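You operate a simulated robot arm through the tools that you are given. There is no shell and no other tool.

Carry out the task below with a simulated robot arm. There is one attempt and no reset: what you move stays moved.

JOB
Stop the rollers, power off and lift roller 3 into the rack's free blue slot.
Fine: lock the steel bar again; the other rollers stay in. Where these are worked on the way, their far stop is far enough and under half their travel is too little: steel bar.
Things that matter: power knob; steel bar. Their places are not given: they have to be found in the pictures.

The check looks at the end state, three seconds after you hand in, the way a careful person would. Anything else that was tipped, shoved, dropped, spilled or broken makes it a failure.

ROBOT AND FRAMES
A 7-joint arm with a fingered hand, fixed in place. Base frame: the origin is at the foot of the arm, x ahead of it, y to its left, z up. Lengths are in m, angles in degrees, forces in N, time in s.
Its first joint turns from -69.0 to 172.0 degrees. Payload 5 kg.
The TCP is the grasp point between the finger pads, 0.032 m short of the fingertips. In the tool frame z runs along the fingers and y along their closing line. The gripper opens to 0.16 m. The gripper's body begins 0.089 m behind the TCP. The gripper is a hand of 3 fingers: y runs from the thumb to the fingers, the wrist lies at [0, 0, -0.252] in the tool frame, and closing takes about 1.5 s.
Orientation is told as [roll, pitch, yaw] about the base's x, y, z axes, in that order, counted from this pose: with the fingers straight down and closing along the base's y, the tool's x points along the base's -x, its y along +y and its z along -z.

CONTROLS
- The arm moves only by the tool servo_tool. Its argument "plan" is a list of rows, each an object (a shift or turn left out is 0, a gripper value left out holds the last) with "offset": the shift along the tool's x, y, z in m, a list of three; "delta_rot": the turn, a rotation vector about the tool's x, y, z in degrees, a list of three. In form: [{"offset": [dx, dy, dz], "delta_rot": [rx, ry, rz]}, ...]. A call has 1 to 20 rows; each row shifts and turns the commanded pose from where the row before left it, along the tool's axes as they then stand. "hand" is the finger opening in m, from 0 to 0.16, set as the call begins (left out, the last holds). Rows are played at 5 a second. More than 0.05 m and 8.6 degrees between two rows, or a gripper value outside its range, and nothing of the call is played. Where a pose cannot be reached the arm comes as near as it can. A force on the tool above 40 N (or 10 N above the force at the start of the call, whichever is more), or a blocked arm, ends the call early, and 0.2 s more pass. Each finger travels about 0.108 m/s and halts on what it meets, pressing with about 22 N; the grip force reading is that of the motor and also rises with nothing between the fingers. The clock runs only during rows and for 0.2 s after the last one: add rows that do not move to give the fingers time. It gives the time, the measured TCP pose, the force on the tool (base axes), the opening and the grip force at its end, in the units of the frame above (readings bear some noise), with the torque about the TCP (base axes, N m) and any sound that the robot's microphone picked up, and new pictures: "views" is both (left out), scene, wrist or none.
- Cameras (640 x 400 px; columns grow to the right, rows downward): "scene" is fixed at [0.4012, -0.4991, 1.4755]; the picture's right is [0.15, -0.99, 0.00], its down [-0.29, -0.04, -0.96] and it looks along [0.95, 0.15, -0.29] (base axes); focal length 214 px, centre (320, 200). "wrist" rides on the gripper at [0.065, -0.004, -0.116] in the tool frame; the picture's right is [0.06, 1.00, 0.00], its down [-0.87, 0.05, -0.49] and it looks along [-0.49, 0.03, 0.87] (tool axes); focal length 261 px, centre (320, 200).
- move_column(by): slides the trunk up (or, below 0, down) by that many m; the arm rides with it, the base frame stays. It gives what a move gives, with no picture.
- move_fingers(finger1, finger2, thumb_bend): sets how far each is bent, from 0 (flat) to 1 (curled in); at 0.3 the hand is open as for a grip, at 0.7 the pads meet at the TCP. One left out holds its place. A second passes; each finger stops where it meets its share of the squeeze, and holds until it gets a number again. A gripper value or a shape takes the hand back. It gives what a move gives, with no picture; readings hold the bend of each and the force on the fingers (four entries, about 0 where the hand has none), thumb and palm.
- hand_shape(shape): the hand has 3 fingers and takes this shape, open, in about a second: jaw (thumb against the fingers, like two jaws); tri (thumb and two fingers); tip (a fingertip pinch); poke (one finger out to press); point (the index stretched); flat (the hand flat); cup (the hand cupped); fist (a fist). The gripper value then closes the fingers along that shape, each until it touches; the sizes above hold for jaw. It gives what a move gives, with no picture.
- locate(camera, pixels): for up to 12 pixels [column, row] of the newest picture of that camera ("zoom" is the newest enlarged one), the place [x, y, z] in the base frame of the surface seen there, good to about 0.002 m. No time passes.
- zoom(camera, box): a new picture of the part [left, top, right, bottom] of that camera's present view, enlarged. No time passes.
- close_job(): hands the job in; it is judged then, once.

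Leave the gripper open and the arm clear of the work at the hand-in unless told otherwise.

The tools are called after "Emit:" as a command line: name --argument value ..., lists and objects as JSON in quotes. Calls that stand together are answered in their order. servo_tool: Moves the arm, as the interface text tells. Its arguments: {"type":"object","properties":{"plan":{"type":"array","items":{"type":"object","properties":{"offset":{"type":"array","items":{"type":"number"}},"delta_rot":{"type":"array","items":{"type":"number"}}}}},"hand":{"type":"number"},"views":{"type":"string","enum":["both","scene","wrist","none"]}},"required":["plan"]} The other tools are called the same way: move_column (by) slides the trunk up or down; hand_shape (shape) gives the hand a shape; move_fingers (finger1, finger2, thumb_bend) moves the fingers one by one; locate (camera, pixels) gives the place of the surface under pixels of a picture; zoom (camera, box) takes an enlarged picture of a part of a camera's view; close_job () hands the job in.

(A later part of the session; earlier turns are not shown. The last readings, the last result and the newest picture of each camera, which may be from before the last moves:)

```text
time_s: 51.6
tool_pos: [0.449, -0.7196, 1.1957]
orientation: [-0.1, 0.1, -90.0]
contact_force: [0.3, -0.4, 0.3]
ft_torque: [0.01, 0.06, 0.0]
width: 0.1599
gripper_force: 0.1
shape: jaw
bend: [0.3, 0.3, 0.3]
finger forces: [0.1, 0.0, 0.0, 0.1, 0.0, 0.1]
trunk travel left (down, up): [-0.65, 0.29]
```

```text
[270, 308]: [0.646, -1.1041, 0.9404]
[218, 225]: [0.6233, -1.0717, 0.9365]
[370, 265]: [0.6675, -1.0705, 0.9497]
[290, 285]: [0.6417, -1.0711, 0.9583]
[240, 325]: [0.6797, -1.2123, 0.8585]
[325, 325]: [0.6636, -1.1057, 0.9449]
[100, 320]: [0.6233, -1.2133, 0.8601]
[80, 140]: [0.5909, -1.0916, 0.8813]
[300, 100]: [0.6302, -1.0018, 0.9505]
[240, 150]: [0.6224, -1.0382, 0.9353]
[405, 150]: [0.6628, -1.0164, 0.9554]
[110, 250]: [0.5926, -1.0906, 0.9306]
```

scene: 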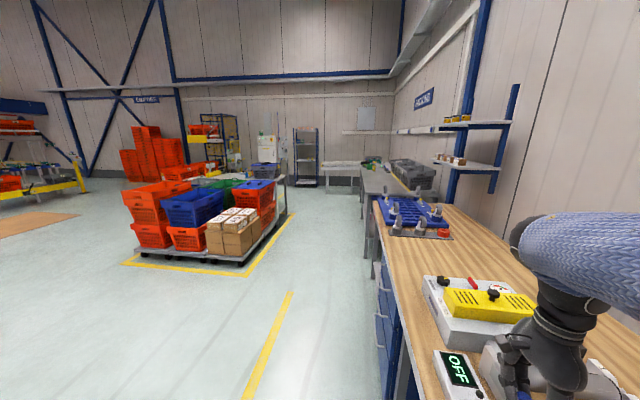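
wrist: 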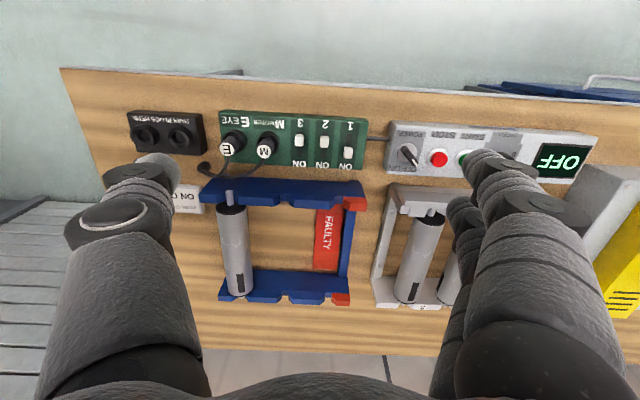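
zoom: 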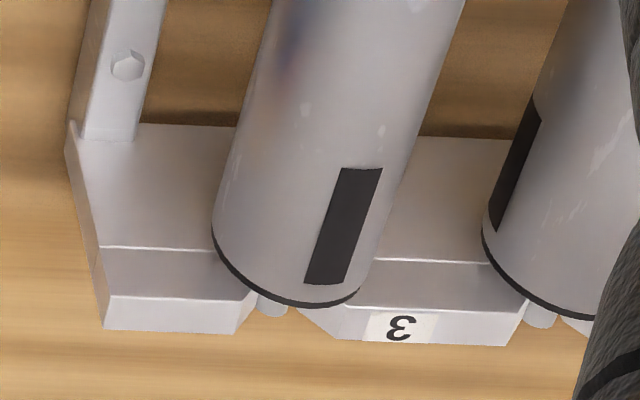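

Stand roller 3: axis x≈0.648, body y -0.8825…-1.083, parallel to y. Rack slot centre x≈0.399, so the shift is about -0.249 m in x. I first test with the empty hand whether the arm reaches above the slot at (0.399,-0.983,1.12).

Emit:
servo_tool --plan '[{"offset": [-0.0376, -0.0071, -0.01]}, {"offset": [-0.0376, -0.0071, 0]}, {"offset": [-0.0376, -0.0071, 0]}, {"offset": [-0.0376, -0.0071, 0.02]}, {"offset": [-0.0376, -0.0071, 0.02]}, {"offset": [-0.0376, -0.0071, 0.02]}, {"offset": [-0.0376, -0.0071, 0.02]}, {"offset": [0, 0, 0]}]' --views "both"

```text
time_s: 53.4
tool_pos: [0.3982, -0.983, 1.1286]
orientation: [0.0, 0.0, -89.9]
contact_force: [0.5, -0.3, 0.0]
ft_torque: [-0.03, -0.02, 0.0]
width: 0.1602
gripper_force: 0.0
shape: jaw
bend: [0.3, 0.3, 0.3]
finger forces: [0.1, 0.1, 0.1, 0.0, 0.0, 0.1]
trunk travel left (down, up): [-0.65, 0.29]
```

scene: 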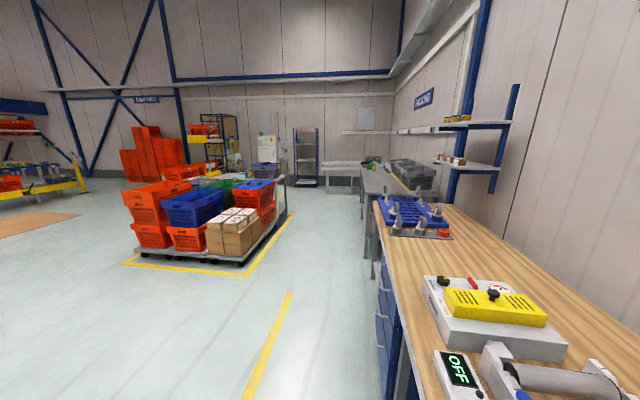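
wrist: 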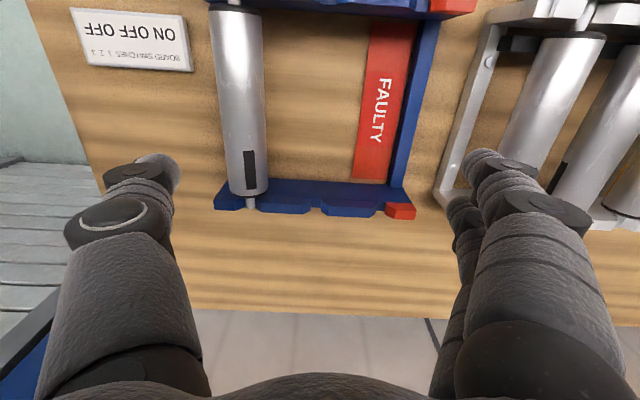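

The arm reaches the place above the slot exactly. Now I go back above roller 3: TCP (0.648,-0.983,1.10), with the fingers set to 0.07 so that they fit between rollers 2 and 3.

Emit:
servo_tool --hand 0.07 --plan '[{"offset": [0, 0.0417, 0.004]}, {"offset": [0, 0.0417, 0.004]}, {"offset": [0, 0.0417, 0.005]}, {"offset": [0, 0.0417, 0.005]}, {"offset": [0, 0.0416, 0.005]}, {"offset": [0, 0.0416, 0.005]}, {"offset": [0, 0, 0]}, {"offset": [0, 0, 0]}]' --views "both"

Emit:
zoom --camera "scene" --box '[460, 280, 640, 400]'

```text
time_s: 55.2
tool_pos: [0.6528, -0.9828, 1.1009]
orientation: [0.1, 0.0, -90.0]
contact_force: [0.2, 0.6, 0.7]
ft_torque: [-0.02, 0.04, -0.04]
width: 0.0702
gripper_force: 0.0
shape: jaw
bend: [0.73, 0.73, 0.7]
finger forces: [0.0, 0.0, 0.1, 0.0, 0.0, 0.1]
trunk travel left (down, up): [-0.65, 0.29]
```

scene: 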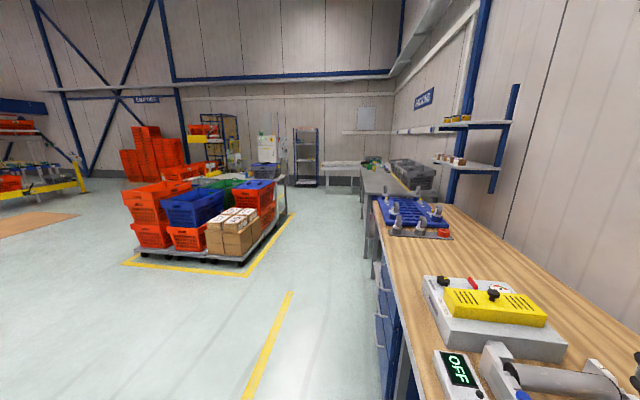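
wrist: 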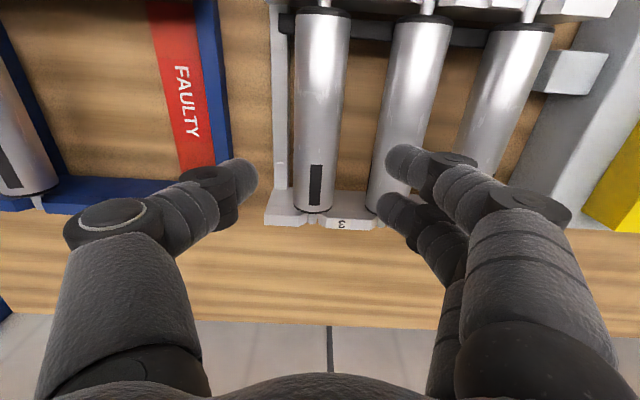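

```text
3.33 times, centred on (550, 340) of scene
```

zoom: 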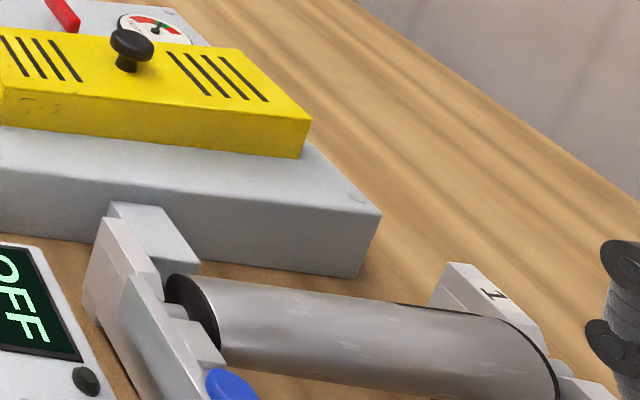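

Roller 3 (column ≈321 at the row of the grasp point) is centred between thumb and fingers. I descend to TCP z≈0.995 and look again.

Emit:
servo_tool --plan '[{"offset": [0, 0, 0.035]}, {"offset": [0, 0, 0.035]}, {"offset": [0, 0, 0.035]}, {"offset": [0, 0, 0]}]' --views "wrist"

```text
time_s: 56.2
tool_pos: [0.651, -0.9833, 0.9959]
orientation: [0.1, -0.1, -90.0]
contact_force: [-0.1, 1.2, 1.0]
ft_torque: [0.0, 0.01, 0.0]
width: 0.0703
gripper_force: 0.0
shape: jaw
bend: [0.73, 0.73, 0.7]
finger forces: [0.0, 0.1, 0.0, 0.0, 0.0, 0.0]
trunk travel left (down, up): [-0.65, 0.29]
```

wrist: 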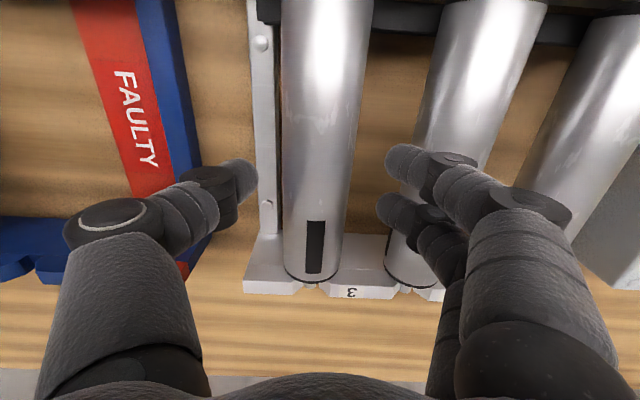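

I measure the finger positions against roller 2 before going lower.

Emit:
locate --camera "wrist" --pixels '[[390, 158], [400, 150], [415, 160], [425, 155], [385, 205], [395, 200], [410, 215], [255, 175], [245, 165], [430, 130], [405, 240], [360, 170]]'

```text
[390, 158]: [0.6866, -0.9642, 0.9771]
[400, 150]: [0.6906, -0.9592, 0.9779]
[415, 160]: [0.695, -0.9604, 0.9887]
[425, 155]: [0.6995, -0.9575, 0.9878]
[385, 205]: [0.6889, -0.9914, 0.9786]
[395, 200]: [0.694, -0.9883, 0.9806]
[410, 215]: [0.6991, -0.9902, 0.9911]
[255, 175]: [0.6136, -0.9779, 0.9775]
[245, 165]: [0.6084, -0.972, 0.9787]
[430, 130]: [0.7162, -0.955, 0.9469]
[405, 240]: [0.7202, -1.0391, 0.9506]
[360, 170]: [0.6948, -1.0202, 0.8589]
```

Finger inner faces at x≈0.687 and thumb at 0.614: about 11–12 mm free on both sides of roller 3. I narrow to 0.064 and descend to TCP z≈0.938.

Emit:
servo_tool --hand 0.064 --plan '[{"offset": [0, 0, 0]}, {"offset": [0, 0, 0.02]}, {"offset": [0, 0, 0.015]}, {"offset": [0, 0, 0.012]}, {"offset": [0, 0, 0.01]}, {"offset": [0, 0, 0]}]' --views "wrist"

```text
time_s: 57.6
tool_pos: [0.6477, -0.9851, 0.9379]
orientation: [0.0, 0.0, -90.1]
contact_force: [-8.0, -1.1, 2.5]
ft_torque: [-0.01, -0.18, -0.09]
width: 0.061
gripper_force: 0.0
shape: jaw
bend: [0.74, 0.74, 0.7]
finger forces: [4.3, 4.4, 0.0, 0.0, 0.1, 0.0]
trunk travel left (down, up): [-0.65, 0.29]
```

wrist: 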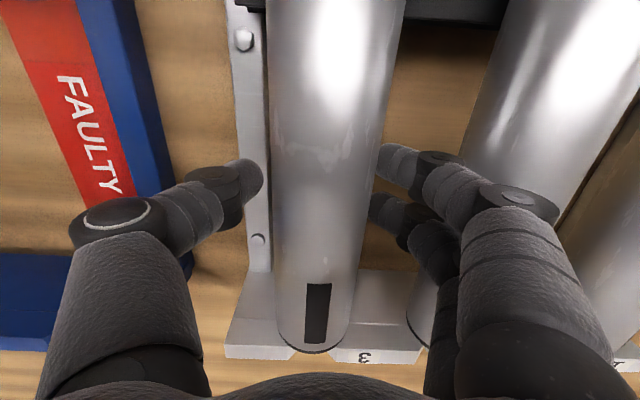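

The fingers lightly touch roller 2 (about 8 N sideways); closing relieves that. I close on roller 3.

Emit:
servo_tool --hand 0.0 --plan '[{"offset": [0, 0, 0]}, {"offset": [0, 0, 0]}, {"offset": [0, 0, 0]}, {"offset": [0, 0, 0]}, {"offset": [0, 0, 0]}]' --views "wrist"

```text
time_s: 58.8
tool_pos: [0.6494, -0.9842, 0.9372]
orientation: [0.0, 0.1, -90.1]
contact_force: [-5.7, 1.4, -1.3]
ft_torque: [0.02, 0.0, 0.0]
width: 0.0357
gripper_force: 22.4
shape: jaw
bend: [0.74, 0.74, 0.7]
finger forces: [8.0, 7.9, 0.1, 0.1, 21.7, 0.0]
trunk travel left (down, up): [-0.65, 0.29]
```

wrist: 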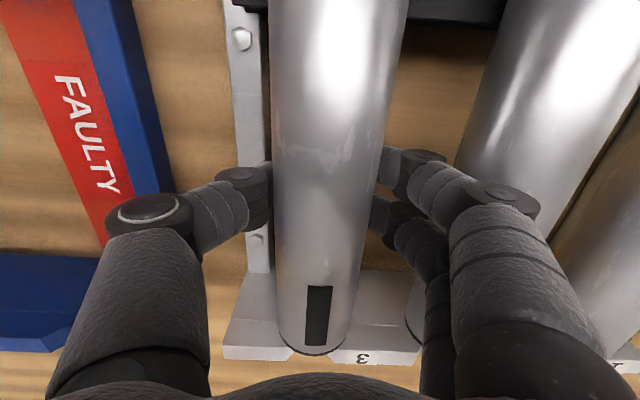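

Roller 3 is held (8 + 8 N against 22 N). I lift 0.02 m slowly and check the forces.

Emit:
servo_tool --plan '[{"offset": [0, 0, -0.005]}, {"offset": [0, 0, -0.005]}, {"offset": [0, 0, -0.005]}, {"offset": [0, 0, -0.005]}, {"offset": [0, 0, 0]}]' --views "wrist"

```text
time_s: 60.0
tool_pos: [0.6489, -0.984, 0.9561]
orientation: [-0.1, 0.1, -90.0]
contact_force: [0.2, -0.5, -4.1]
ft_torque: [0.01, 0.01, 0.0]
width: 0.0348
gripper_force: 22.2
shape: jaw
bend: [0.74, 0.74, 0.71]
finger forces: [9.4, 9.5, 0.0, 0.0, 19.1, 0.1]
trunk travel left (down, up): [-0.65, 0.29]
```

wrist: 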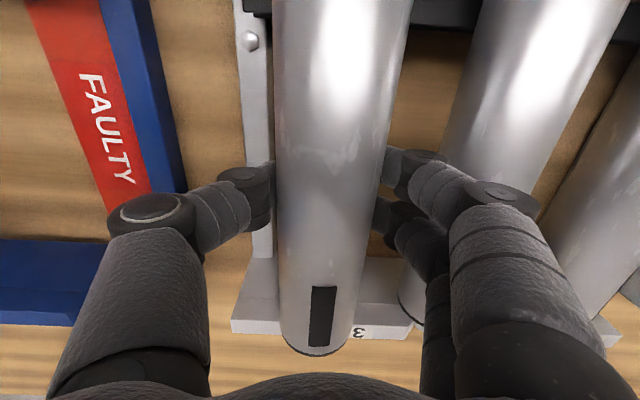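

The roller is free (weight ≈4 N) and level. I lift another 0.09 m, then carry it towards the rack by 0.249 m in -x.

Emit:
servo_tool --plan '[{"offset": [0, 0, -0.02]}, {"offset": [0, 0, -0.03]}, {"offset": [0, 0, -0.04]}, {"offset": [0, 0, 0]}, {"offset": [0, -0.03, 0]}, {"offset": [0, -0.04, 0]}, {"offset": [0, -0.04, 0]}, {"offset": [0, -0.04, 0]}, {"offset": [0, -0.04, 0]}, {"offset": [0, -0.035, 0]}, {"offset": [0, -0.024, 0]}, {"offset": [0, 0, 0]}]' --views "both"

```text
time_s: 62.6
tool_pos: [0.4015, -0.9831, 1.0467]
orientation: [-0.1, 0.0, -90.0]
contact_force: [0.2, -0.1, -3.6]
ft_torque: [0.04, 0.07, 0.01]
width: 0.0344
gripper_force: 21.8
shape: jaw
bend: [0.74, 0.74, 0.71]
finger forces: [9.3, 9.5, 0.0, 0.1, 18.6, 0.0]
trunk travel left (down, up): [-0.65, 0.29]
```

scene: 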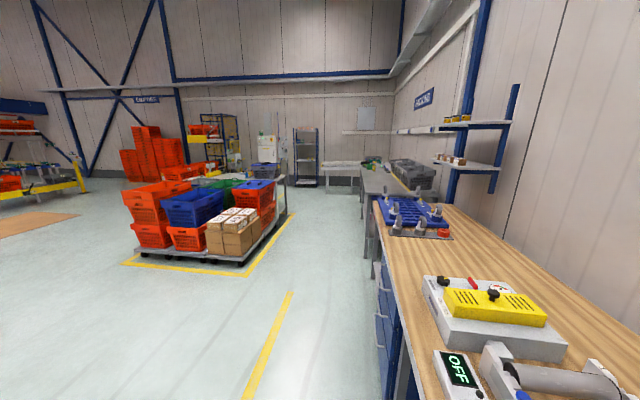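
wrist: 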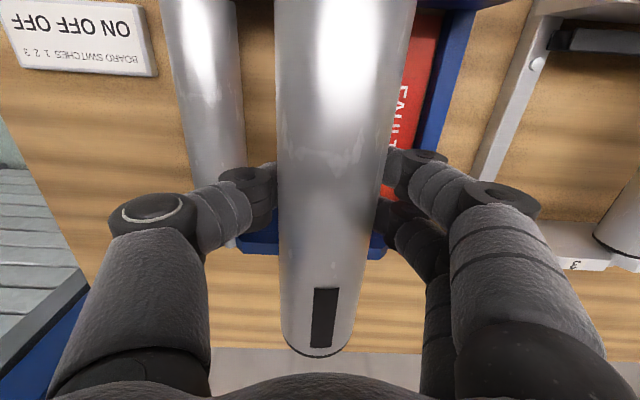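

Roller 3 hangs above the free slot. I measure the thumb's outer parts, the held roller and the occupied slot's roller to check clearance.

Emit:
locate --camera "wrist" --pixels '[[150, 210], [115, 215], [185, 215], [215, 215], [245, 180], [262, 180], [205, 100], [330, 340], [320, 352], [345, 60], [290, 60], [400, 60]]'

Emit:
locate --camera "wrist" --pixels '[[110, 240], [200, 260], [160, 230], [225, 200], [235, 215], [240, 195], [220, 175], [245, 120], [180, 120], [235, 165], [215, 150], [410, 160]]'

```text
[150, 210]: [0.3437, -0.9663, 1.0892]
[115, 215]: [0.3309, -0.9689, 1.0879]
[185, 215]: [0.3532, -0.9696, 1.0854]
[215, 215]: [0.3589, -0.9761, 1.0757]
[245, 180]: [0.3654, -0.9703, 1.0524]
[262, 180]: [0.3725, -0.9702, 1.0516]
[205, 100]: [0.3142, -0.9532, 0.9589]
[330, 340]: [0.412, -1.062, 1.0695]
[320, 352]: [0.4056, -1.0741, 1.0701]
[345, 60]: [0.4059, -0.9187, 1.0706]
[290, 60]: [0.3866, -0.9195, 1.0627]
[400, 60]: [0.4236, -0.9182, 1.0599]
```

```text
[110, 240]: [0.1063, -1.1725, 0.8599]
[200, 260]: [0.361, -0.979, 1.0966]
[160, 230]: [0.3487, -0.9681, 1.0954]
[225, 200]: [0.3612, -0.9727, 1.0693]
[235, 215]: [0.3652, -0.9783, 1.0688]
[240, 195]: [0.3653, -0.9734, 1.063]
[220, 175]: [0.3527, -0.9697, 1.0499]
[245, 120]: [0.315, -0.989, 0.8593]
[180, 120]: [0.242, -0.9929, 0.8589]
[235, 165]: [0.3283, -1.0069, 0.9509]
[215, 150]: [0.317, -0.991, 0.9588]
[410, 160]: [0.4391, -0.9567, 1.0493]
```

Tilting the hand 12° about the roller axis gives the thumb more room from the roller in slot 1 (the roller just spins on its own axis). I shift -0.002 m in x, tilt, and descend 0.075 m (to TCP z≈0.972), still above the notches.

Emit:
servo_tool --plan '[{"offset": [0, -0.002, 0]}, {"delta_rot": [4, 0, 0]}, {"delta_rot": [4, 0, 0]}, {"delta_rot": [4, 0, 0]}, {"offset": [0, 0, 0]}, {"offset": [0, 0.0052, 0.02445]}, {"offset": [0, 0.0052, 0.02445]}, {"offset": [0, 0.0052, 0.02445]}, {"offset": [0, 0, 0]}]' --views "wrist"

```text
time_s: 64.6
tool_pos: [0.3981, -0.9838, 0.9738]
orientation: [-12.0, 0.0, -90.0]
contact_force: [-0.4, -0.9, -3.4]
ft_torque: [-0.01, -0.03, 0.03]
width: 0.0343
gripper_force: 21.7
shape: jaw
bend: [0.74, 0.74, 0.71]
finger forces: [9.3, 9.5, 0.0, 0.1, 17.7, 0.0]
trunk travel left (down, up): [-0.65, 0.29]
```

wrist: 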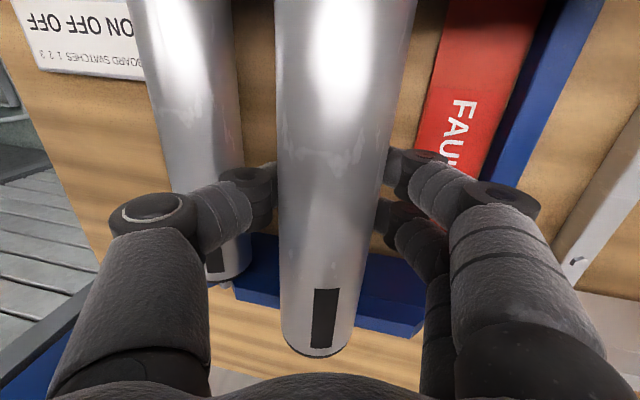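

No contact so far. I zoom in on the far end to check the alignment with the notch.

Emit:
zoom --camera "wrist" --box '[220, 230, 440, 370]'

Emit:
locate --camera "zoom" --pixels '[[180, 250], [400, 280], [290, 250], [300, 330], [185, 290], [60, 150], [560, 260], [130, 180], [480, 230], [100, 170], [520, 270], [410, 240]]'

```text
2.86 times, centred on (330, 300) of wrist
```

zoom: 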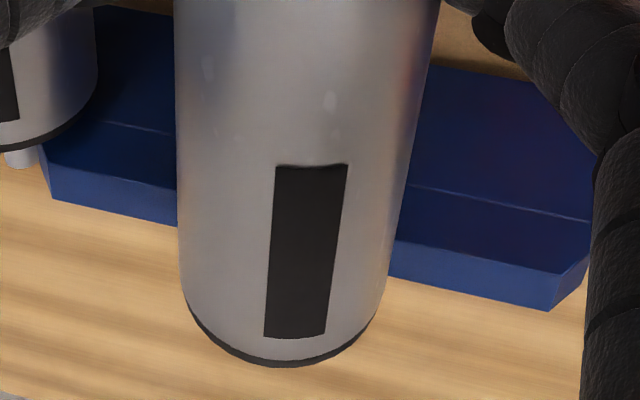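

```text
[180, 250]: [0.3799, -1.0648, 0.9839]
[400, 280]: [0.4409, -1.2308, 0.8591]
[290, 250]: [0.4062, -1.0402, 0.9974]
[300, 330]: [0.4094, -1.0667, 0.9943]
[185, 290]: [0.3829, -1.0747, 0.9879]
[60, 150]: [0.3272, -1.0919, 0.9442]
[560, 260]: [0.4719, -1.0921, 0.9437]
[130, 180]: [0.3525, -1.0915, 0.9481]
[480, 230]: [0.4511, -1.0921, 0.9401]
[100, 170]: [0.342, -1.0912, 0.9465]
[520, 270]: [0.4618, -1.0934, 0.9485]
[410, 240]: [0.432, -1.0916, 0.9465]
```

The held roller's axis is at x≈0.401, notch at 0.399; the funnel (±0.018) takes it. I correct -0.0015 m and lower in 6 mm steps by 0.036 m.

Emit:
servo_tool --plan '[{"offset": [0, -0.0015, 0.0003]}, {"offset": [0, 0.00125, 0.00587]}, {"offset": [0, 0.00125, 0.00587]}, {"offset": [0, 0.00125, 0.00587]}, {"offset": [0, 0.00125, 0.00587]}, {"offset": [0, 0.00125, 0.00587]}, {"offset": [0, 0.00125, 0.00587]}, {"offset": [0, 0, 0]}]' --views "wrist"

```text
time_s: 66.4
tool_pos: [0.3959, -0.9843, 0.9359]
orientation: [-12.0, 0.1, -90.0]
contact_force: [-0.3, 0.2, -2.7]
ft_torque: [-0.04, 0.0, 0.01]
width: 0.0338
gripper_force: 22.1
shape: jaw
bend: [0.74, 0.74, 0.71]
finger forces: [8.9, 9.0, 0.0, 0.1, 17.4, 0.0]
trunk travel left (down, up): [-0.65, 0.29]
```

wrist: 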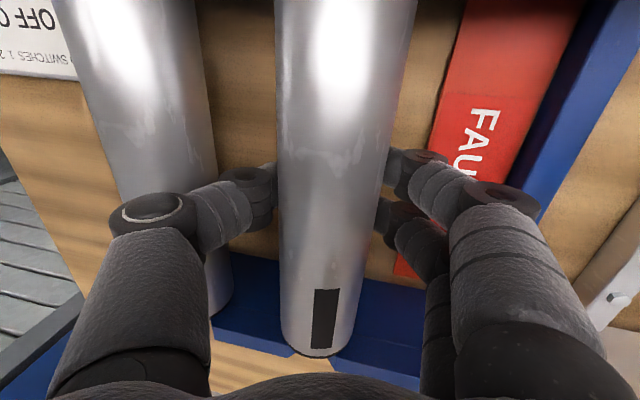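

Emit:
zoom --camera "wrist" --box '[200, 250, 440, 390]'

Emit:
locate --camera "zoom" --pixels '[[215, 200], [390, 230], [320, 150], [310, 250], [215, 220], [240, 270], [380, 270], [320, 290], [80, 220], [50, 150], [350, 180], [260, 150]]'

```text
2.67 times, centred on (320, 320) of wrist
```

zoom: 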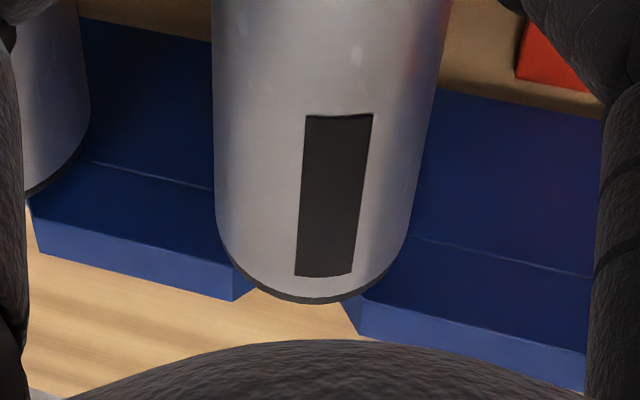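

```text
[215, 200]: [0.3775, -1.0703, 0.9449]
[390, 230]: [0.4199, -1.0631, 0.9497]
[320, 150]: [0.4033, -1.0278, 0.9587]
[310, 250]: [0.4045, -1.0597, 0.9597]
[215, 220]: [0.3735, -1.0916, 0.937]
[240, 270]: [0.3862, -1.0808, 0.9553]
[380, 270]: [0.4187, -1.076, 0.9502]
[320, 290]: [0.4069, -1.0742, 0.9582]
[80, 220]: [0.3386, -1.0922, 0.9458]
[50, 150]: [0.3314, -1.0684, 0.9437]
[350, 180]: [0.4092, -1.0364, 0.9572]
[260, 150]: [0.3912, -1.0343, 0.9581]
```

The roller is at x≈0.400 with its top at z≈0.959, like the roller in slot 1. I lower a bit further in 1.5 mm steps to feel the seat.

Emit:
servo_tool --plan '[{"offset": [0, 0.0003, 0.00147]}, {"offset": [0, 0.0003, 0.00147]}, {"offset": [0, 0.0003, 0.00147]}, {"offset": [0, 0, 0]}]' --views "wrist"

```text
time_s: 67.4
tool_pos: [0.3952, -0.9832, 0.9306]
orientation: [-11.9, 0.1, -90.1]
contact_force: [-3.1, -0.8, -1.1]
ft_torque: [-0.01, 0.04, -0.02]
width: 0.032
gripper_force: 21.8
shape: jaw
bend: [0.74, 0.74, 0.73]
finger forces: [5.8, 5.9, 0.1, 0.0, 15.5, 0.1]
trunk travel left (down, up): [-0.65, 0.29]
```

wrist: 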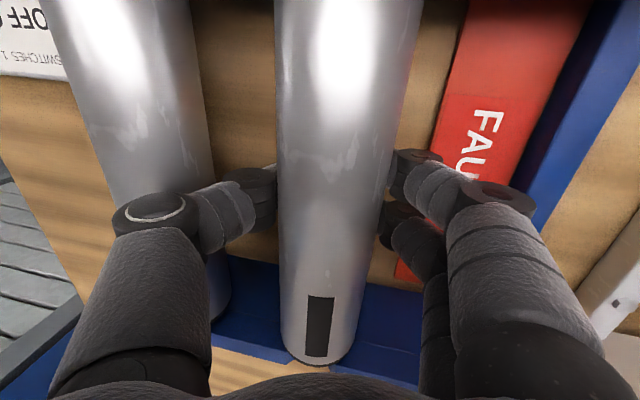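

Contact is felt (finger forces fell, roller no longer follows): the roller sits in the notches. I now open a little, to 0.046, and check the forces.

Emit:
servo_tool --hand 0.046 --plan '[{"offset": [0, 0, 0]}, {"offset": [0, 0, 0]}, {"offset": [0, 0, 0]}]' --views "wrist"

```text
time_s: 68.2
tool_pos: [0.3975, -0.984, 0.9327]
orientation: [-12.1, 0.1, -90.1]
contact_force: [-0.7, 0.1, 0.3]
ft_torque: [-0.03, 0.01, -0.05]
width: 0.0458
gripper_force: 0.1
shape: jaw
bend: [0.73, 0.73, 0.7]
finger forces: [0.0, 0.0, 0.0, 0.0, 0.0, 0.1]
trunk travel left (down, up): [-0.65, 0.29]
```

wrist: 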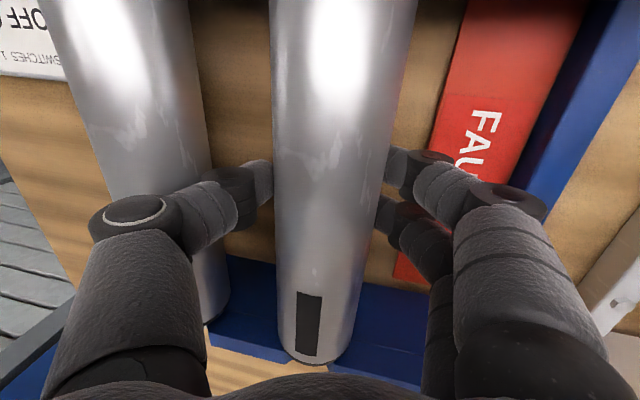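

No forces left; the roller stays seated. I open to 0.06 with a 3 mm shift in +x, keeping the thumb away from slot 1's roller.

Emit:
servo_tool --hand 0.06 --plan '[{"offset": [0, 0.0015, -0.0003]}, {"offset": [0, 0.0015, -0.0003]}, {"offset": [0, 0, 0]}]' --views "wrist"

```text
time_s: 69.0
tool_pos: [0.4003, -0.983, 0.9316]
orientation: [-12.0, 0.1, -89.9]
contact_force: [0.0, 0.6, -0.2]
ft_torque: [0.03, 0.01, 0.03]
width: 0.0596
gripper_force: 0.1
shape: jaw
bend: [0.73, 0.73, 0.7]
finger forces: [0.0, 0.0, 0.1, 0.0, 0.0, 0.0]
trunk travel left (down, up): [-0.65, 0.29]
```

wrist: 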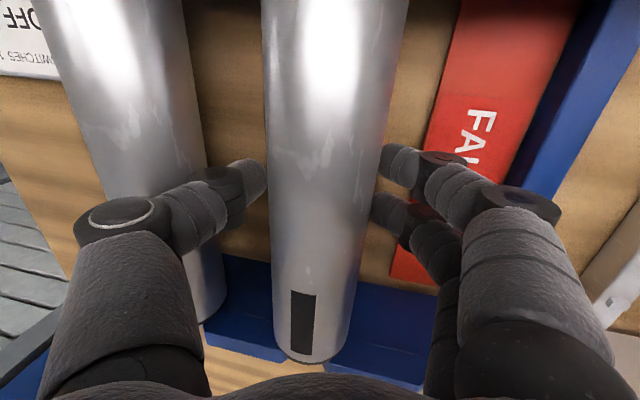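

The thumb shows a small gap to the roller on the left, fingers look close on the right. I shift 3 mm more to +x, open to 0.064 and lift 0.02 m slowly while watching forces.

Emit:
servo_tool --hand 0.065 --plan '[{"offset": [0, 0.0029, -0.0006]}, {"offset": [0, 0, 0]}, {"offset": [0, -0.00104, -0.00489]}, {"offset": [0, -0.00104, -0.00489]}, {"offset": [0, -0.00104, -0.00489]}, {"offset": [0, -0.00104, -0.00489]}, {"offset": [0, 0, 0]}]' --views "wrist"

```text
time_s: 70.6
tool_pos: [0.4021, -0.9838, 0.9509]
orientation: [-12.1, 0.1, -90.0]
contact_force: [-0.6, 0.2, 0.1]
ft_torque: [-0.02, 0.0, 0.01]
width: 0.0645
gripper_force: 0.1
shape: jaw
bend: [0.73, 0.73, 0.7]
finger forces: [0.0, 0.1, 0.0, 0.1, 0.0, 0.1]
trunk travel left (down, up): [-0.65, 0.29]
```

wrist: 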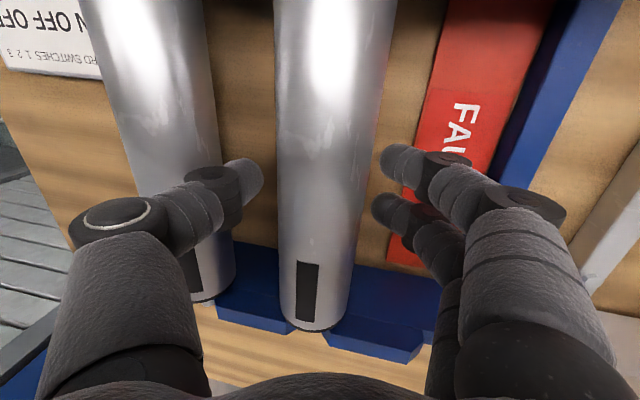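

No contact and the roller stays. I lift another 0.13 m, straighten the tilt and pull back to look at the result.

Emit:
servo_tool --plan '[{"offset": [0, -0.0062, -0.0293]}, {"offset": [0, -0.0083, -0.0391]}, {"offset": [0, -0.0083, -0.0391]}, {"offset": [0, -0.0083, -0.0391]}, {"delta_rot": [-6, 0, 0]}, {"delta_rot": [-6, 0, 0]}, {"offset": [0.04, 0.01, -0.01]}, {"offset": [0.045, 0.01, -0.01]}, {"offset": [0.045, 0.01, -0.01]}, {"offset": [0.045, 0.01, -0.01]}, {"offset": [0.045, 0.01, -0.01]}, {"offset": [0, 0, 0]}]' --views "wrist"

Emit:
zoom --camera "wrist" --box '[190, 150, 470, 320]'

```text
time_s: 73.2
tool_pos: [0.4521, -0.765, 1.1518]
orientation: [0.0, 0.1, -90.0]
contact_force: [0.0, -1.0, 0.0]
ft_torque: [0.07, -0.04, -0.03]
width: 0.0645
gripper_force: 0.0
shape: jaw
bend: [0.73, 0.73, 0.7]
finger forces: [0.0, 0.0, 0.0, 0.0, 0.0, 0.1]
trunk travel left (down, up): [-0.65, 0.29]
```

wrist: 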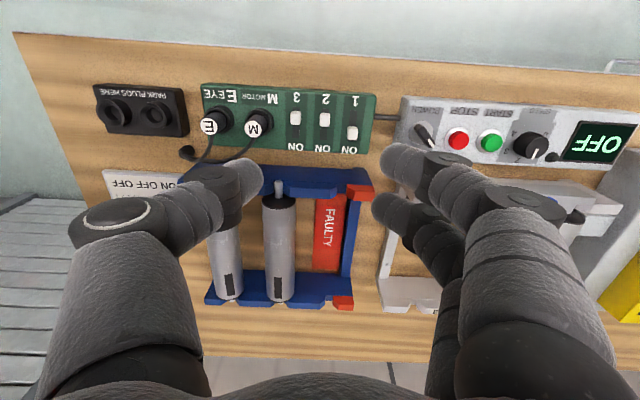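

```text
2.29 times, centred on (330, 235) of wrist
```

zoom: 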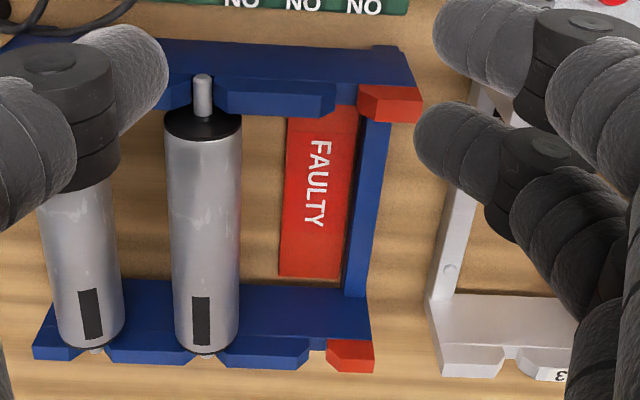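

Roller 3 lies in the free blue slot. I check its height and seating against the neighbour.

Emit:
locate --camera "zoom" --pixels '[[200, 200], [205, 300], [80, 240], [203, 95], [207, 352], [205, 78], [193, 85], [213, 85]]'

Emit:
zoom --camera "wrist" --box '[240, 165, 340, 225]'

Emit:
zoom --camera "wrist" --box '[200, 255, 360, 320]'

```text
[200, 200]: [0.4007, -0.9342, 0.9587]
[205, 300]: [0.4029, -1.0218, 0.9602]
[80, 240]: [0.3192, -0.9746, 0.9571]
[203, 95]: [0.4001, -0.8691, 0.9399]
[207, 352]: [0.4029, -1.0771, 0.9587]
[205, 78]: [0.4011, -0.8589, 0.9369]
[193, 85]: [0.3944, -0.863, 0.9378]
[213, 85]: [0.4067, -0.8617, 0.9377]
```

```text
6.40 times, centred on (290, 195) of wrist
```

zoom: 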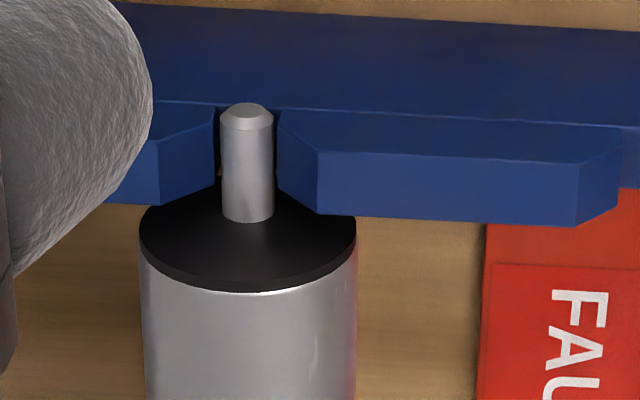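

```text
4.00 times, centred on (280, 288) of wrist
```

zoom: 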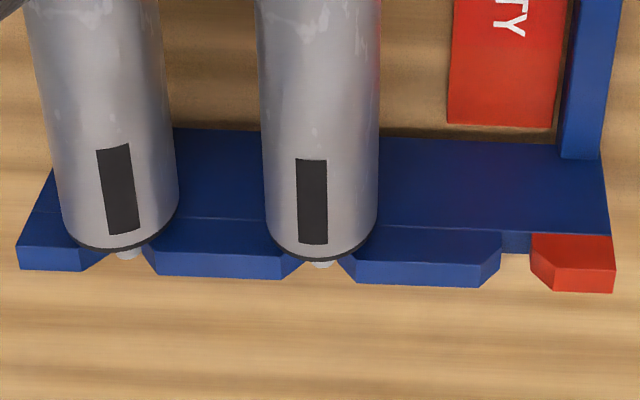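

The roller is properly seated: shaft in both notches, same height as its neighbour. Next I relock the steel bar. I move above the blue knob (now at x≈0.745) with the hand open 0.06: TCP (0.76,-0.849,1.10).

Emit:
servo_tool --hand 0.06 --plan '[{"offset": [-0.012, 0.044, 0.007]}, {"offset": [-0.012, 0.044, 0.007]}, {"offset": [-0.012, 0.044, 0.007]}, {"offset": [-0.012, 0.044, 0.007]}, {"offset": [-0.012, 0.044, 0.008]}, {"offset": [-0.012, 0.044, 0.008]}, {"offset": [-0.012, 0.044, 0.007]}, {"offset": [0, 0, 0]}]' --views "wrist"

Emit:
zoom --camera "wrist" --box '[120, 90, 440, 290]'

```text
time_s: 75.0
tool_pos: [0.7593, -0.8487, 1.1028]
orientation: [0.1, 0.1, -90.0]
contact_force: [-0.2, -0.1, 0.1]
ft_torque: [0.0, -0.03, -0.03]
width: 0.0606
gripper_force: 0.0
shape: jaw
bend: [0.73, 0.73, 0.7]
finger forces: [0.0, 0.0, 0.0, 0.0, 0.1, 0.0]
trunk travel left (down, up): [-0.65, 0.29]
```

wrist: 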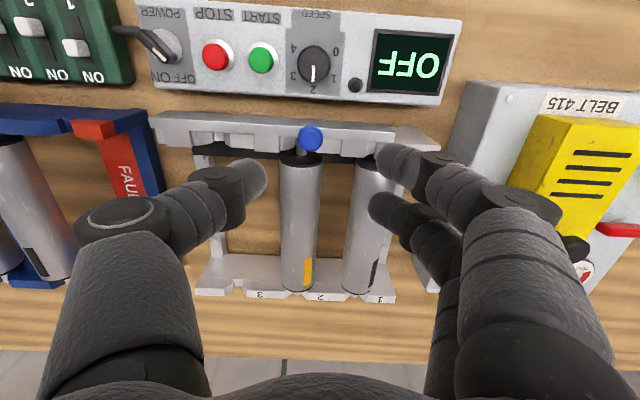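

```text
2.00 times, centred on (280, 190) of wrist
```

zoom: 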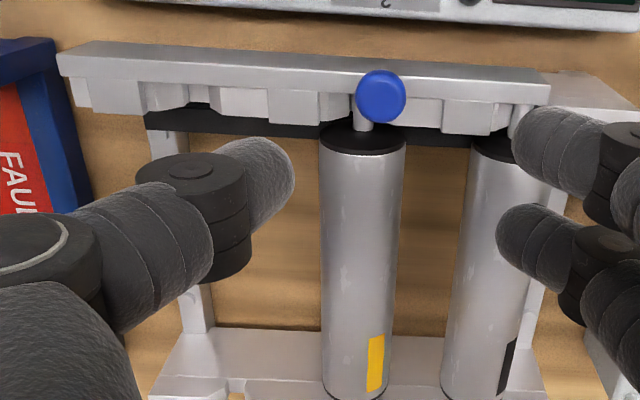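

Emit:
locate --camera "wrist" --pixels '[[311, 137], [301, 139], [320, 139], [255, 175], [385, 155]]'

```text
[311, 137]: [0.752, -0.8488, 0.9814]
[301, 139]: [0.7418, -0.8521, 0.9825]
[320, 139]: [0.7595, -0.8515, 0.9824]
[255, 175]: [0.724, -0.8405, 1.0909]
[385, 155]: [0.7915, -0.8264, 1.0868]
```

The knob is at x≈0.751, between thumb (0.724) and fingers (0.7915). I descend to TCP z≈0.991.

Emit:
servo_tool --plan '[{"offset": [0, 0, 0.04]}, {"offset": [0, 0, 0.04]}, {"offset": [0, 0, 0.02]}, {"offset": [0, 0, 0.006]}, {"offset": [0, 0, 0.005]}, {"offset": [0, 0, 0]}]' --views "wrist"

```text
time_s: 76.4
tool_pos: [0.762, -0.8472, 0.9908]
orientation: [0.0, 0.1, -90.0]
contact_force: [0.8, 0.0, 5.1]
ft_torque: [-0.13, -0.22, -0.03]
width: 0.0606
gripper_force: 0.1
shape: jaw
bend: [0.73, 0.74, 0.7]
finger forces: [0.0, 4.9, 0.0, 0.1, 0.2, 0.1]
trunk travel left (down, up): [-0.65, 0.29]
```

wrist: 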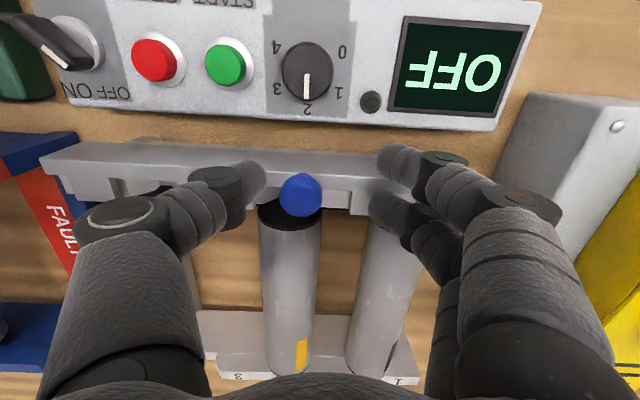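

Finger 2 touches the tab below (5 N). I raise 4 mm.

Emit:
servo_tool --plan '[{"offset": [0, 0, -0.004]}, {"offset": [0, 0, 0]}]' --views "none"

```text
time_s: 77.0
tool_pos: [0.7598, -0.8476, 0.9933]
orientation: [0.1, 0.1, -90.0]
contact_force: [-0.3, 0.2, -0.1]
ft_torque: [0.01, -0.01, 0.03]
width: 0.0602
gripper_force: 0.1
shape: jaw
bend: [0.73, 0.73, 0.7]
finger forces: [0.0, 0.0, 0.1, 0.0, 0.0, 0.0]
trunk travel left (down, up): [-0.65, 0.29]
```

No contact now. I push the knob towards +x with the thumb: 0.04 m in 8 mm steps first.

Emit:
servo_tool --plan '[{"offset": [0, 0.008, 0]}, {"offset": [0, 0.008, 0]}, {"offset": [0, 0.006, 0]}, {"offset": [0, 0.006, 0]}, {"offset": [0, 0.006, 0]}, {"offset": [0, 0.006, 0]}, {"offset": [0, 0, 0]}]' --views "wrist"

```text
time_s: 78.6
tool_pos: [0.8004, -0.8483, 0.9926]
orientation: [-0.1, 0.0, -90.0]
contact_force: [-1.3, -0.8, 0.1]
ft_torque: [-0.03, -0.01, -0.01]
width: 0.0617
gripper_force: 0.1
shape: jaw
bend: [0.73, 0.73, 0.7]
finger forces: [0.1, 0.0, 0.0, 0.0, 1.3, 0.1]
trunk travel left (down, up): [-0.65, 0.29]
```

wrist: 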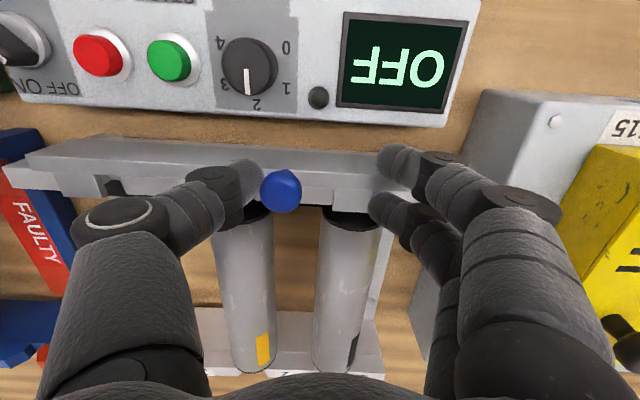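

The thumb is pushing the knob (1.3 N) and the bar moves. I continue in small steps until the stop is felt.

Emit:
servo_tool --plan '[{"offset": [0, 0.004, 0]}, {"offset": [0, 0.004, 0]}, {"offset": [0, 0.003, 0]}, {"offset": [0, 0.003, 0]}, {"offset": [0, 0.003, 0]}, {"offset": [0, 0, 0]}]' --views "wrist"

Emit:
zoom --camera "wrist" --box '[0, 110, 420, 300]'

```text
time_s: 80.0
tool_pos: [0.8161, -0.8482, 0.9952]
orientation: [0.0, 0.0, -90.1]
contact_force: [-10.4, 1.9, 3.7]
ft_torque: [0.02, 0.31, -0.1]
width: 0.0702
gripper_force: 0.1
shape: jaw
bend: [0.73, 0.73, 0.7]
finger forces: [0.0, 0.0, 0.1, 0.0, 10.7, 0.1]
trunk travel left (down, up): [-0.65, 0.29]
```

wrist: 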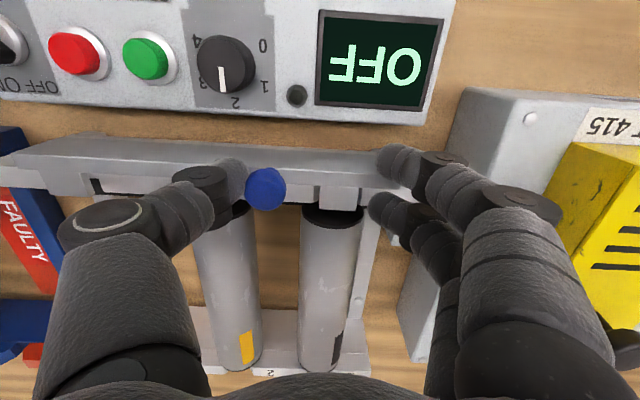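

```text
1.52 times, centred on (210, 205) of wrist
```

zoom: 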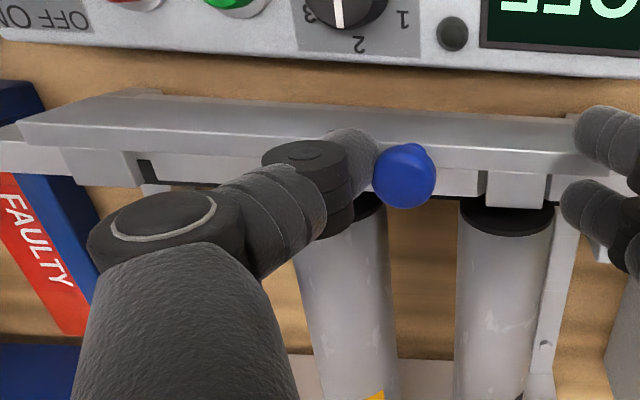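

The force rose to 10 N. I measure where the knob and the tab of roller 1 are now.

Emit:
locate --camera "wrist" --pixels '[[266, 186], [322, 198], [340, 200], [357, 200], [305, 210], [360, 215], [20, 155], [93, 185], [60, 175], [30, 180]]'

Emit:
zoom --camera "wrist" --box '[240, 150, 400, 250]'

```text
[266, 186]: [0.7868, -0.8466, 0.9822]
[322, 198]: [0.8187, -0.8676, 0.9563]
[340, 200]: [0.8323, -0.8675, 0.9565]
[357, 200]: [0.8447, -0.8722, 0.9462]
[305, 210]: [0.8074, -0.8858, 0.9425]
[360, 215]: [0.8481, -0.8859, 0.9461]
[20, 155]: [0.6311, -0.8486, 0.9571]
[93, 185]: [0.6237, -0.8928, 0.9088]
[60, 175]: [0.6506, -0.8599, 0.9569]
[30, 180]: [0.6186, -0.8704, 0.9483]
```

```text
4.00 times, centred on (320, 200) of wrist
```

zoom: 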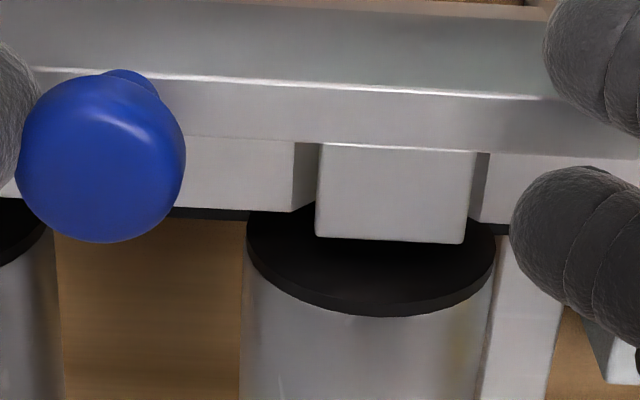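

The knob is back at x≈0.786 (originally 0.784) and the tab is centred over roller 1's shaft: locked, at its stop. I back off 0.02 m in -x without pulling the knob and lift clear.

Emit:
servo_tool --plan '[{"offset": [0, -0.007, 0]}, {"offset": [0, -0.007, 0]}, {"offset": [0, -0.006, 0]}, {"offset": [0, 0, 0]}, {"offset": [0, 0, -0.03]}, {"offset": [0, 0, -0.04]}, {"offset": [0, 0, -0.04]}, {"offset": [0.04, -0.02, -0.02]}, {"offset": [0.04, -0.03, -0.02]}, {"offset": [0.04, -0.03, -0.02]}, {"offset": [0, 0, 0]}]' --views "both"

Emit:
zoom --camera "wrist" --box '[240, 150, 480, 300]'

```text
refused: row 9 steps farther than a row can; nothing moved
```

```text
2.67 times, centred on (360, 225) of wrist
```

zoom: 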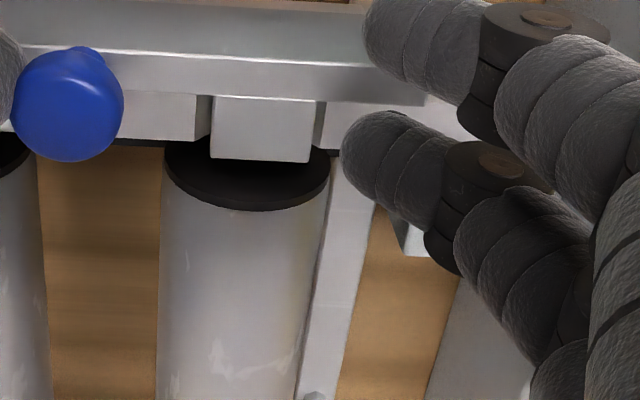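

One row was too long and nothing moved. I repeat with shorter rows.

Emit:
servo_tool --plan '[{"offset": [0, -0.007, 0]}, {"offset": [0, -0.007, 0]}, {"offset": [0, -0.006, 0]}, {"offset": [0, 0, 0]}, {"offset": [0, 0, -0.03]}, {"offset": [0, 0, -0.04]}, {"offset": [0, 0, -0.04]}, {"offset": [0.03, -0.02, -0.02]}, {"offset": [0.03, -0.02, -0.02]}, {"offset": [0.03, -0.02, -0.02]}, {"offset": [0.03, -0.02, -0.02]}, {"offset": [0, 0, 0]}]' --views "both"

Emit:
zoom --camera "wrist" --box '[240, 150, 480, 300]'

```text
time_s: 82.6
tool_pos: [0.7182, -0.7284, 1.1827]
orientation: [-0.1, 0.1, -90.0]
contact_force: [0.6, -0.5, 0.5]
ft_torque: [0.02, 0.04, 0.01]
width: 0.0605
gripper_force: 0.0
shape: jaw
bend: [0.73, 0.73, 0.7]
finger forces: [0.0, 0.1, 0.1, 0.0, 0.0, 0.1]
trunk travel left (down, up): [-0.65, 0.29]
```

scene: 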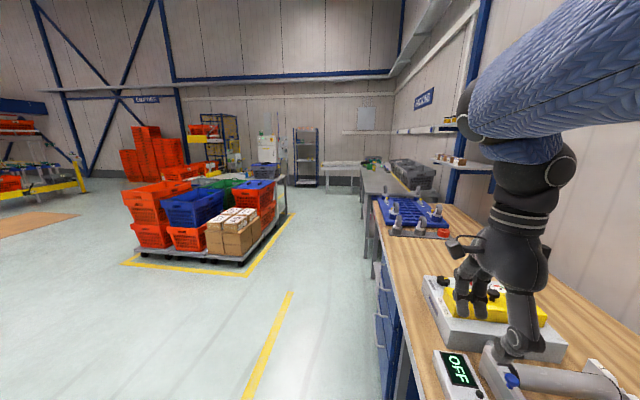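
wrist: 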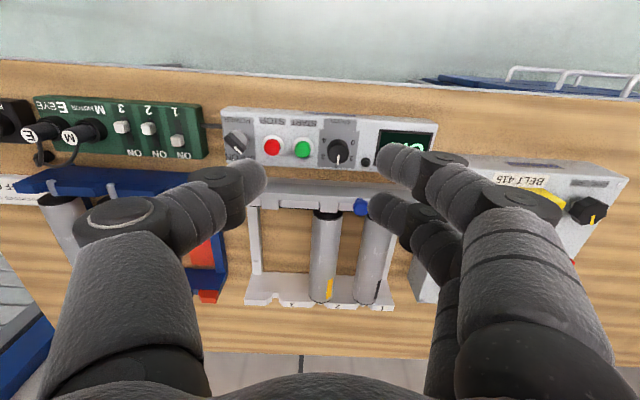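

```text
2.67 times, centred on (360, 225) of wrist
```

zoom: 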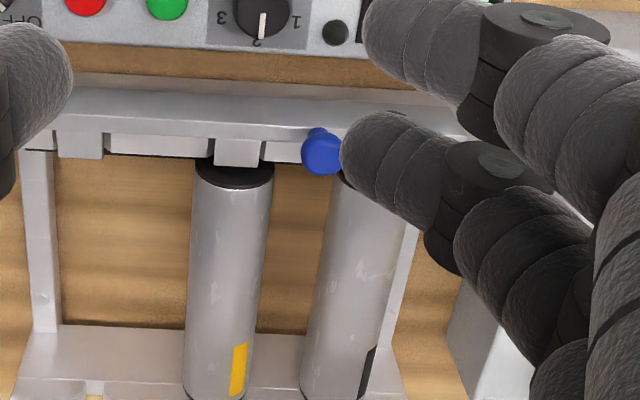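

The tabs cover the shafts again. I pull back to a clear position with the hand fully open and check everything once more.

Emit:
servo_tool --hand 0.16 --plan '[{"offset": [0.03, -0.025, -0.02]}, {"offset": [0.03, -0.025, -0.02]}, {"offset": [0.03, -0.025, -0.02]}, {"offset": [0.03, -0.025, -0.02]}, {"offset": [0.03, -0.025, -0.02]}, {"offset": [0, 0, 0]}, {"offset": [0, 0, 0]}]' --views "both"

Emit:
zoom --camera "wrist" --box '[320, 150, 480, 260]'

Emit:
zoom --camera "wrist" --box '[180, 150, 340, 280]'

Emit:
zoom --camera "scene" --box '[420, 260, 640, 400]'

```text
time_s: 84.2
tool_pos: [0.5906, -0.5753, 1.2836]
orientation: [0.0, 0.0, -90.0]
contact_force: [-0.5, 0.5, 0.5]
ft_torque: [0.01, -0.05, 0.02]
width: 0.1599
gripper_force: 0.0
shape: jaw
bend: [0.3, 0.3, 0.3]
finger forces: [0.0, 0.0, 0.1, 0.0, 0.0, 0.0]
trunk travel left (down, up): [-0.65, 0.29]
```

scene: 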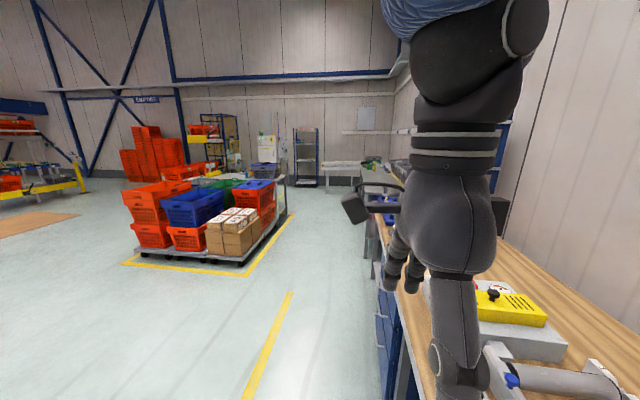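
wrist: 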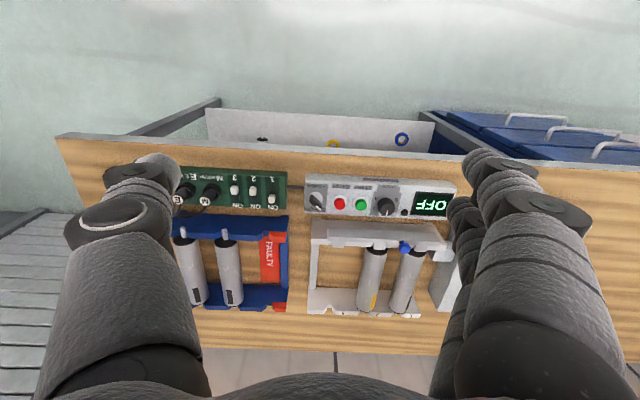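

```text
3.64 times, centred on (400, 205) of wrist
```

zoom: 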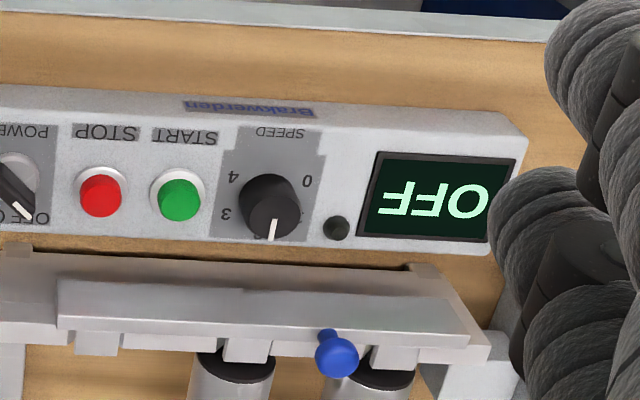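

```text
3.08 times, centred on (260, 215) of wrist
```

zoom: 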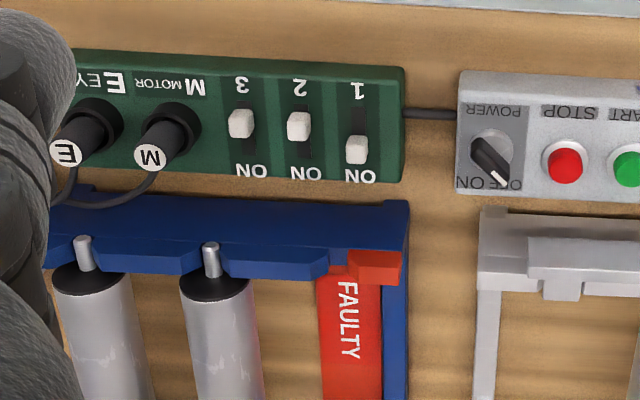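

```text
2.86 times, centred on (530, 330) of scene
```

zoom: 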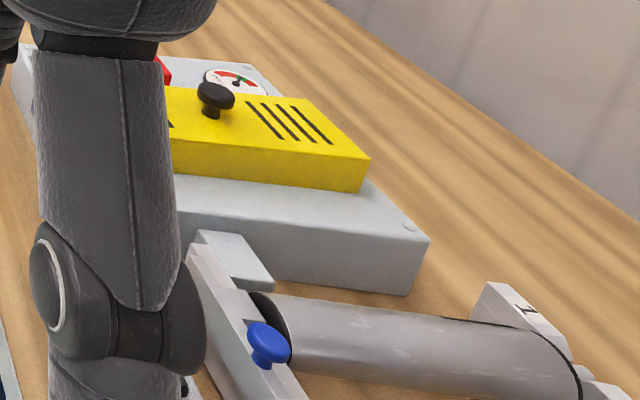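

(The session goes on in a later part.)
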